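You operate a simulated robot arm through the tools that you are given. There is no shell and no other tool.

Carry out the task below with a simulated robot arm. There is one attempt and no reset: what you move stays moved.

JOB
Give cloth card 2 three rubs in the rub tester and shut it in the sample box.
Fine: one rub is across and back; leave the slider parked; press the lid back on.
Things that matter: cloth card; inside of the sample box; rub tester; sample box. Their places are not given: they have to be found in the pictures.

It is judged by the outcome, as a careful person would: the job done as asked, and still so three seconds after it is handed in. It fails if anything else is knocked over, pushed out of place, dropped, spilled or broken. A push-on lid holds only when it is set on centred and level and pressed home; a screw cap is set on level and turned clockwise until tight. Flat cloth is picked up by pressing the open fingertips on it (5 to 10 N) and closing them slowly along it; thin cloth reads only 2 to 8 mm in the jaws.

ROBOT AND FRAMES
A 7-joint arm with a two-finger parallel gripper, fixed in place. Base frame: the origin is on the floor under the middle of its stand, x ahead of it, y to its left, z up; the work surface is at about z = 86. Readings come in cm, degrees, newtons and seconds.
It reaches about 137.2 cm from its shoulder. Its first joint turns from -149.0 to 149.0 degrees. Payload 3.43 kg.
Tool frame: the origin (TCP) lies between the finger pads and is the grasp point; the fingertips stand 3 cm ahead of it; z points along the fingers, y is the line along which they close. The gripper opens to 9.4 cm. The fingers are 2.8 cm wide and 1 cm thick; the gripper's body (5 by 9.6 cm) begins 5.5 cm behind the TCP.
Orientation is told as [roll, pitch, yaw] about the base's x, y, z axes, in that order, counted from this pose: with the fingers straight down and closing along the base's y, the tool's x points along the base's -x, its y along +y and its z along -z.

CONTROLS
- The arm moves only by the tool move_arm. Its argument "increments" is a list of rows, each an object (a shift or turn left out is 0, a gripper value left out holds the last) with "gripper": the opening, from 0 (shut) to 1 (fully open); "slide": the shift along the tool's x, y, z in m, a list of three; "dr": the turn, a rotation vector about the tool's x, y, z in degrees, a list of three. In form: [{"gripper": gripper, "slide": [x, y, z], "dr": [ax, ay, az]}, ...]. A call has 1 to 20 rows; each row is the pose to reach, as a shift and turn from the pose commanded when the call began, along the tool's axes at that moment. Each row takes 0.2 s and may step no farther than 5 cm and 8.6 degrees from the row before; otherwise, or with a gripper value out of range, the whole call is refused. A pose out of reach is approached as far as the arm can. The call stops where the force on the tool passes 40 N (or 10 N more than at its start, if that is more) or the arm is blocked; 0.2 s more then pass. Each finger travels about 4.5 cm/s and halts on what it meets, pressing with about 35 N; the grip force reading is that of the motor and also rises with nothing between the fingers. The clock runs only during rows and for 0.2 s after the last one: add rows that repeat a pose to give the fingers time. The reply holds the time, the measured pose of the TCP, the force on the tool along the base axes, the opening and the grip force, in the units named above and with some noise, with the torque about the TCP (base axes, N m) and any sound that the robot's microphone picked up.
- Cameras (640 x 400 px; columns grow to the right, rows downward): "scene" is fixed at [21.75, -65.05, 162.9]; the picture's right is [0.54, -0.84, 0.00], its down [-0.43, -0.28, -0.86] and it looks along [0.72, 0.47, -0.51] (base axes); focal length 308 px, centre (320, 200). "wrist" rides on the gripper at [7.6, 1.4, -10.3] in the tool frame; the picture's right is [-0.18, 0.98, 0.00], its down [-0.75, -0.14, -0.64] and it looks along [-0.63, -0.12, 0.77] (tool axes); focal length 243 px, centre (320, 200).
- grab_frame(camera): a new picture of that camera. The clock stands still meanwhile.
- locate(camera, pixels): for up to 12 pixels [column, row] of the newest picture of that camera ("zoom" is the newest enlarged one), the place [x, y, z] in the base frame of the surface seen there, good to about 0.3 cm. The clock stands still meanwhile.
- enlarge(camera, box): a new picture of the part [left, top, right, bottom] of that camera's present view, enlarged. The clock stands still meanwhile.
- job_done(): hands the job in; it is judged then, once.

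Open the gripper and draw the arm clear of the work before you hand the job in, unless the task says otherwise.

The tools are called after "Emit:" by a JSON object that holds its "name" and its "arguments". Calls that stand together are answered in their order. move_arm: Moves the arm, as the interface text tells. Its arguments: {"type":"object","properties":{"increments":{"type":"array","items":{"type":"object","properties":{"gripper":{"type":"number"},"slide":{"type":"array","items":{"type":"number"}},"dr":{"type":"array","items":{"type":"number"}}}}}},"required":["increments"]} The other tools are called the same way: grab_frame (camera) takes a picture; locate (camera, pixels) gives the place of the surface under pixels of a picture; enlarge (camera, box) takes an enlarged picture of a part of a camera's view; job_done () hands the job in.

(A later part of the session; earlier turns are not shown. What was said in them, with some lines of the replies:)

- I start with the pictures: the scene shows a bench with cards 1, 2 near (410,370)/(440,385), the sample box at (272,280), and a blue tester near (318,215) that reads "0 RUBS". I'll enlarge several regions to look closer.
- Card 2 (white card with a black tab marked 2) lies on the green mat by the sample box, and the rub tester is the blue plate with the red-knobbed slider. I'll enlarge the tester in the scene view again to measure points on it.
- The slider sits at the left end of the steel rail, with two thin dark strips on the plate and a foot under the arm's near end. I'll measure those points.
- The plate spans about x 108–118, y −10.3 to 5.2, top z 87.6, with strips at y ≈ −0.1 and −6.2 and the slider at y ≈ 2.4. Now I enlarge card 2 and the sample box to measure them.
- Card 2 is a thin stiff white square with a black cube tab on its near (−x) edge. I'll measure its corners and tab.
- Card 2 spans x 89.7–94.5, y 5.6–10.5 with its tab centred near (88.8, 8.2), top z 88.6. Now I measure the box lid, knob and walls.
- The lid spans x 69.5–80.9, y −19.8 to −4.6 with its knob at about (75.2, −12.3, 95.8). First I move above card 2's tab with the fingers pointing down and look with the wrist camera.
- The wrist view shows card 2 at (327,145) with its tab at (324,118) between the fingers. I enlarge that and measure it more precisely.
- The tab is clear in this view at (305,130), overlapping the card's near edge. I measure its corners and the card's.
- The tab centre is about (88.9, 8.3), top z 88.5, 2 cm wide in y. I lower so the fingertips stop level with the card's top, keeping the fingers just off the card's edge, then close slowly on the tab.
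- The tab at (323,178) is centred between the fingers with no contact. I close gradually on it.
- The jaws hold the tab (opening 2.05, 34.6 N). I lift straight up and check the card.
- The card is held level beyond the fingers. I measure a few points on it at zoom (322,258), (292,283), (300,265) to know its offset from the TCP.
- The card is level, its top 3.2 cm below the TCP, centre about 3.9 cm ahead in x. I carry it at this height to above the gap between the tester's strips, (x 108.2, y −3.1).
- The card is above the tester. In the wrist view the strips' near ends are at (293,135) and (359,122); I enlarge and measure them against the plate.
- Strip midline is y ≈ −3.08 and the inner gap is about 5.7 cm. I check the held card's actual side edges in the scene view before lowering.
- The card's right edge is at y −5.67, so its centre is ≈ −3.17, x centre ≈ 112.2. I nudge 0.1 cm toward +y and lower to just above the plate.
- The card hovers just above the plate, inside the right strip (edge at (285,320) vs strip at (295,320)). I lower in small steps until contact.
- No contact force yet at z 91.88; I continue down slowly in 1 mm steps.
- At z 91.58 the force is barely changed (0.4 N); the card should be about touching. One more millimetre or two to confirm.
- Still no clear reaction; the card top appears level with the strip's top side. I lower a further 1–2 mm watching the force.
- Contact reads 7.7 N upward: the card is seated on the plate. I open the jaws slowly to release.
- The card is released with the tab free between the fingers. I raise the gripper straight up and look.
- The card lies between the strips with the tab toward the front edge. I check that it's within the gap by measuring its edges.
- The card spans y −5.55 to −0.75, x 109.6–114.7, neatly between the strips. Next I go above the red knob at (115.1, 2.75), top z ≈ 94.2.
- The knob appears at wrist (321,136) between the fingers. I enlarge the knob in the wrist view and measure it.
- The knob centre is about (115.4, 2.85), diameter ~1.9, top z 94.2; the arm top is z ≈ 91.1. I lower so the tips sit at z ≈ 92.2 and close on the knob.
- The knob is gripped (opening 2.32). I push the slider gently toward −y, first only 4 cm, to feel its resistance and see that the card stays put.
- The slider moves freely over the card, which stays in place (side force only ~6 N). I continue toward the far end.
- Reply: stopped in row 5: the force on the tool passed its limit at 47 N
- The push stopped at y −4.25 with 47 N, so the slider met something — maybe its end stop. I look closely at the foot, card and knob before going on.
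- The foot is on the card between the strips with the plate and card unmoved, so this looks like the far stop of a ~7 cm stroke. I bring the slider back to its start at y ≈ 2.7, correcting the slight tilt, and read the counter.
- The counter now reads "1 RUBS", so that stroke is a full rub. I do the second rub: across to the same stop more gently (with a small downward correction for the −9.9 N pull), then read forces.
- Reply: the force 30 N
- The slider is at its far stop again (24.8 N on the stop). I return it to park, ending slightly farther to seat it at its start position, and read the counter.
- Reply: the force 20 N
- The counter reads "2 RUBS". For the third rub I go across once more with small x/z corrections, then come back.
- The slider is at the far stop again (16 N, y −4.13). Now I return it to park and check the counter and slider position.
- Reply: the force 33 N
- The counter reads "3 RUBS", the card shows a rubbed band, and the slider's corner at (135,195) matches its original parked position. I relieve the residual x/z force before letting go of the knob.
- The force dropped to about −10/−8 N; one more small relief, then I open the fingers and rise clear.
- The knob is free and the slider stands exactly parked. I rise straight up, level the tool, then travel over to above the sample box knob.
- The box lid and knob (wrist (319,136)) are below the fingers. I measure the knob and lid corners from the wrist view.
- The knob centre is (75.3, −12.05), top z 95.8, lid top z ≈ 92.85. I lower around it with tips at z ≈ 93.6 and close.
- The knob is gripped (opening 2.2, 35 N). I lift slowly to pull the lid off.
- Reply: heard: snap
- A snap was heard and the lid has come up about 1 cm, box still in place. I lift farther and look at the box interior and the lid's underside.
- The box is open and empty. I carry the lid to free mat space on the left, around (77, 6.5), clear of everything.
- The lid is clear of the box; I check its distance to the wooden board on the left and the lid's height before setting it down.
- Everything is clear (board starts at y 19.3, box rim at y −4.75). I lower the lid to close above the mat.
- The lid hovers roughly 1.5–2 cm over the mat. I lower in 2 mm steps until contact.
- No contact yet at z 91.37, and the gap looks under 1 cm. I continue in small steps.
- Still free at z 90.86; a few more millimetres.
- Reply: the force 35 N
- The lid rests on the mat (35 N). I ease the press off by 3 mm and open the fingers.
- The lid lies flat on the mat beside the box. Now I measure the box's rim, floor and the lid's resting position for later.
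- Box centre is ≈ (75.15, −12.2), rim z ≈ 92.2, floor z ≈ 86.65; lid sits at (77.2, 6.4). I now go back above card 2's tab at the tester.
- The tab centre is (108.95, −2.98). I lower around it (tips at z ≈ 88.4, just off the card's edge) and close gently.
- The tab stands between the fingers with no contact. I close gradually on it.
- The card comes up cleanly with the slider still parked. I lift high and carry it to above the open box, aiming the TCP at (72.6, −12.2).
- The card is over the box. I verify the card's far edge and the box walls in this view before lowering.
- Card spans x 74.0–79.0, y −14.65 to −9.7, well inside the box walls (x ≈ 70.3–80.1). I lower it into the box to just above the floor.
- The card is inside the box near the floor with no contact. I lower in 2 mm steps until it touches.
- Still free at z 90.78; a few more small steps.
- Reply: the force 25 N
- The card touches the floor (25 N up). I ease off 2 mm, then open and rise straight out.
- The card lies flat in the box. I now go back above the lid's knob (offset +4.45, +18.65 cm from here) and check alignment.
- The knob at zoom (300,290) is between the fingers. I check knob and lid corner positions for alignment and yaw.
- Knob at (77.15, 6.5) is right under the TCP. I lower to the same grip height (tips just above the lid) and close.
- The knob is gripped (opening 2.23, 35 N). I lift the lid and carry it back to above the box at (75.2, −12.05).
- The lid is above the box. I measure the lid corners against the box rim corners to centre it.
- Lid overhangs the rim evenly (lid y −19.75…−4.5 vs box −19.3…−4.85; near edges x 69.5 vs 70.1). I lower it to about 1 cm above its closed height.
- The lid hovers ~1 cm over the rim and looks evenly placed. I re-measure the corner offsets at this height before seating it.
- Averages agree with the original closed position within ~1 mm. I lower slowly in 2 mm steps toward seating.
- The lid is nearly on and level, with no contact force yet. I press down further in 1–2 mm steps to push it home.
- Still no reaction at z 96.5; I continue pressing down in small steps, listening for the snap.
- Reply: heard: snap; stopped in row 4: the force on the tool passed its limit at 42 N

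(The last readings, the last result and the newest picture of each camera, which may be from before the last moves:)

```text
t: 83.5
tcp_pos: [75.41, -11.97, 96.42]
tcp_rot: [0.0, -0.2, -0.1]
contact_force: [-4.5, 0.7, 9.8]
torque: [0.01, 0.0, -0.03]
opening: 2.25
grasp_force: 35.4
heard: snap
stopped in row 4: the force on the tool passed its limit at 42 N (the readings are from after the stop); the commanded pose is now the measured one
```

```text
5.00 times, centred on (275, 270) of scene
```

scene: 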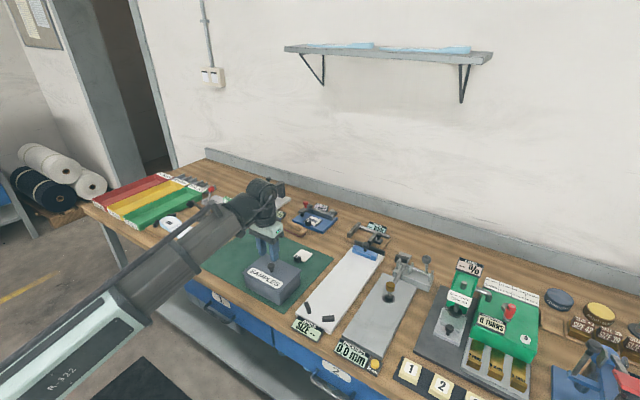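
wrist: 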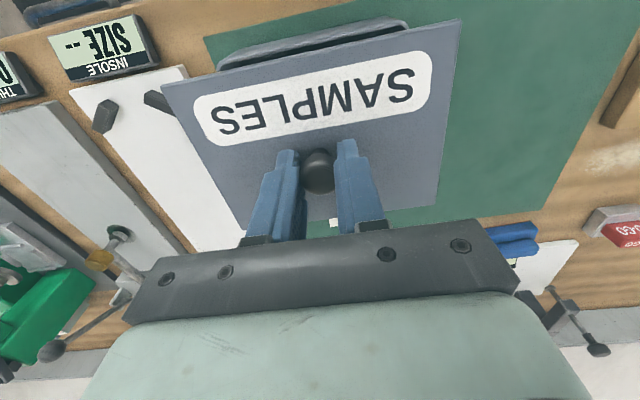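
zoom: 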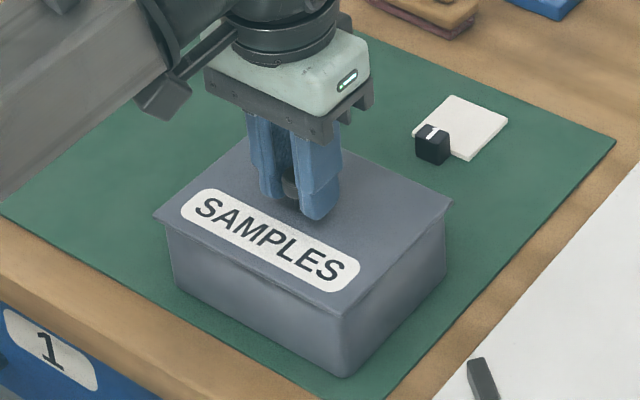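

A snap was heard and the lid sits flush. I check that it is level and centred by measuring its corners.

Emit:
{"name": "locate", "arguments": {"camera": "zoom", "pixels": [[156, 217], [340, 314], [452, 202], [200, 230], [350, 295], [430, 205], [240, 165], [345, 375], [444, 275], [173, 275]]}}

```text
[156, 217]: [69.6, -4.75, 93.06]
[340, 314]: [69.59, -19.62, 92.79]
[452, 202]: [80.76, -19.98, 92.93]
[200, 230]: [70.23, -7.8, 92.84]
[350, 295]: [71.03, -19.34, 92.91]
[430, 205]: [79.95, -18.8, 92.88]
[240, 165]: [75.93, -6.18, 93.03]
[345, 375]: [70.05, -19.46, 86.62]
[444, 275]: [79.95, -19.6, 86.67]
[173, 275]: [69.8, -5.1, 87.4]
```

The lid top is level at z ≈ 92.9 at every corner, matching its original 92.85. I ease the residual force, open the fingers and rise straight up.

Emit:
{"name": "move_arm", "arguments": {"increments": [{"gripper": 0.05, "slide": [0, 0, -0.0003]}, {"gripper": 0.2, "slide": [0, 0, -0.0003]}, {"gripper": 0.26, "slide": [0, 0, -0.0003]}, {"gripper": 0.32, "slide": [0, 0, -0.0003]}, {"gripper": 0.4, "slide": [0, 0, -0.0003]}, {"gripper": 0.45, "slide": [0, 0, -0.0003]}, {"gripper": 0.45, "slide": [0, 0, -0.0003]}, {"gripper": 0.45, "slide": [0, 0, -0.01]}, {"gripper": 0.45, "slide": [0, 0, -0.04]}, {"gripper": 0.45, "slide": [0, 0, -0.07]}, {"gripper": 0.45, "slide": [0, 0, -0.07]}]}}

Emit:
{"name": "enlarge", "arguments": {"camera": "scene", "box": [205, 205, 345, 320]}}

Emit:
{"name": "grab_frame", "arguments": {"camera": "wrist"}}

```text
t: 85.9
tcp_pos: [75.29, -11.93, 103.39]
tcp_rot: [0.0, -0.2, -0.1]
contact_force: [-0.3, 0.0, -0.9]
torque: [-0.03, 0.01, 0.0]
opening: 4.21
grasp_force: 0.0
```

```text
3.48 times, centred on (275, 262) of scene
```

zoom: 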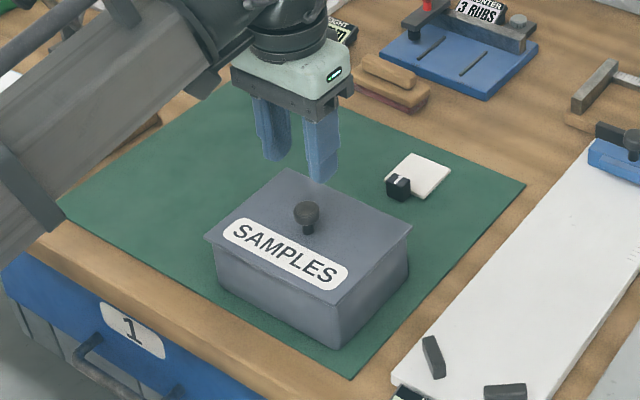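

```text
taken
```

wrist: 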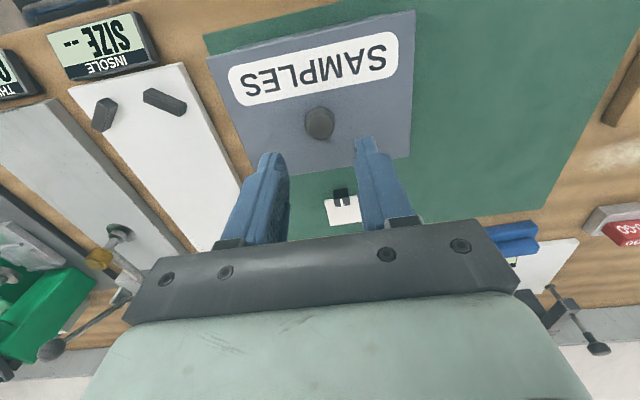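

The box is shut, lid level and knob free. I draw the arm up and back near its starting pose and check the whole bench.

Emit:
{"name": "move_arm", "arguments": {"increments": [{"gripper": 0.6, "slide": [0, 0.01, -0.04]}, {"gripper": 0.8, "slide": [-0.02, 0.03, -0.07]}, {"gripper": 1, "slide": [-0.05, 0.06, -0.09]}, {"gripper": 1, "slide": [-0.08, 0.09, -0.1]}, {"gripper": 1, "slide": [-0.11, 0.12, -0.1]}, {"gripper": 1, "slide": [-0.14, 0.15, -0.1]}, {"gripper": 1, "slide": [-0.17, 0.18, -0.1]}, {"gripper": 1, "slide": [-0.19, 0.2, -0.1]}, {"gripper": 1, "slide": [-0.2, 0.21, -0.1]}, {"gripper": 1, "slide": [-0.2, 0.21, -0.1]}]}}

Emit:
{"name": "grab_frame", "arguments": {"camera": "scene"}}

Emit:
{"name": "enlarge", "arguments": {"camera": "scene", "box": [220, 170, 360, 310]}}

Emit:
{"name": "grab_frame", "arguments": {"camera": "wrist"}}

```text
t: 88.1
tcp_pos: [95.43, 8.98, 113.38]
tcp_rot: [0.0, -0.2, -0.1]
contact_force: [1.2, -0.2, -0.5]
torque: [-0.03, -0.01, -0.04]
opening: 9.4
grasp_force: 0.1
```

```text
taken
```

scene: 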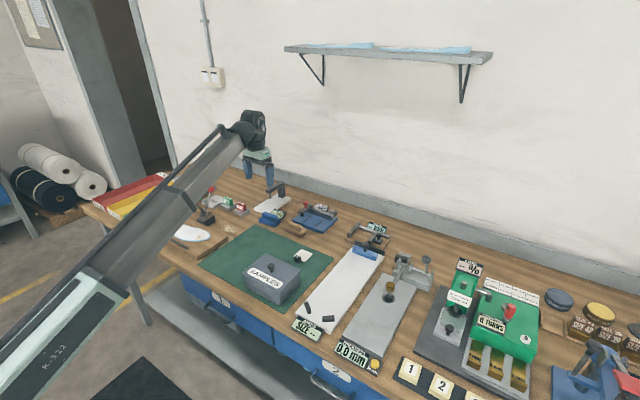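

```text
2.86 times, centred on (290, 240) of scene
```

zoom: 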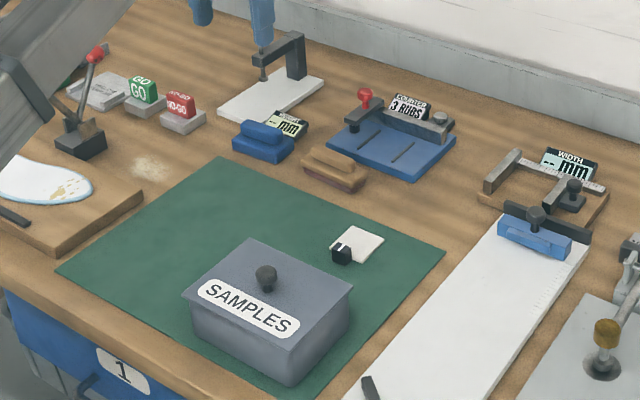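

```text
taken
```

wrist: 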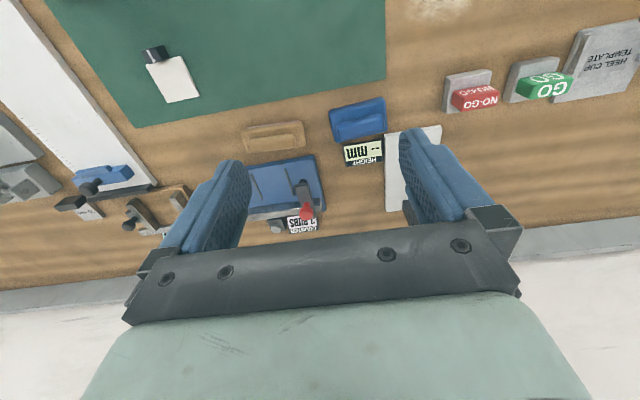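

All items look undisturbed, the counter shows 3 RUBS and the box is closed. One last close look at the parked slider before handing in.

Emit:
{"name": "enlarge", "arguments": {"camera": "scene", "box": [285, 192, 349, 232]}}

Emit:
{"name": "enlarge", "arguments": {"camera": "scene", "box": [235, 245, 315, 315]}}

```text
10.00 times, centred on (317, 212) of scene
```

zoom: 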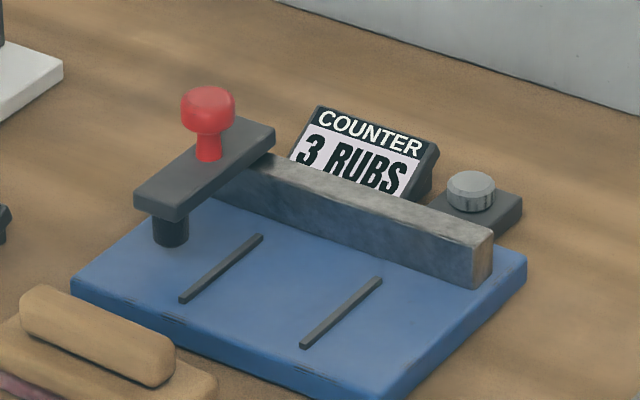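

```text
5.71 times, centred on (275, 280) of scene
```

zoom: 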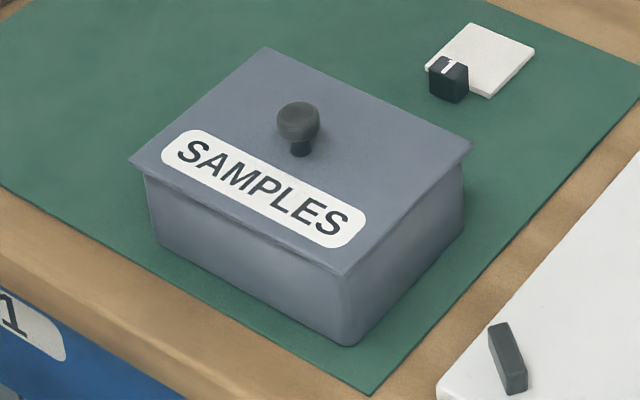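

The slider is back at its parked spot (corner at (135,195) as at the start), the counter reads 3 RUBS, and the lid looks identical to its original closed state. The gripper is open and clear, so I hand the job in.

Emit:
{"name": "job_done", "arguments": {}}

```text
The job is handed in.
```

Cloth card 2 has had its three rubs in the rub tester and is now shut in the sample box. I handed the job in; no verdict came back beyond confirmation that it was received.

- **Rubs:** the tester's counter reads 3 RUBS, and the card showed a rubbed band when I lifted it out. Each rub ran the slider across to its far stop and back.
- **Slider:** it is parked where it started, at the left end of the rail.
- **Lid:** it snapped as I pressed it on, and it measured level at the same height as before I opened it.
- **Surroundings:** in the last pictures nothing else on the bench had moved. The gripper is open and the arm is clear of the work.
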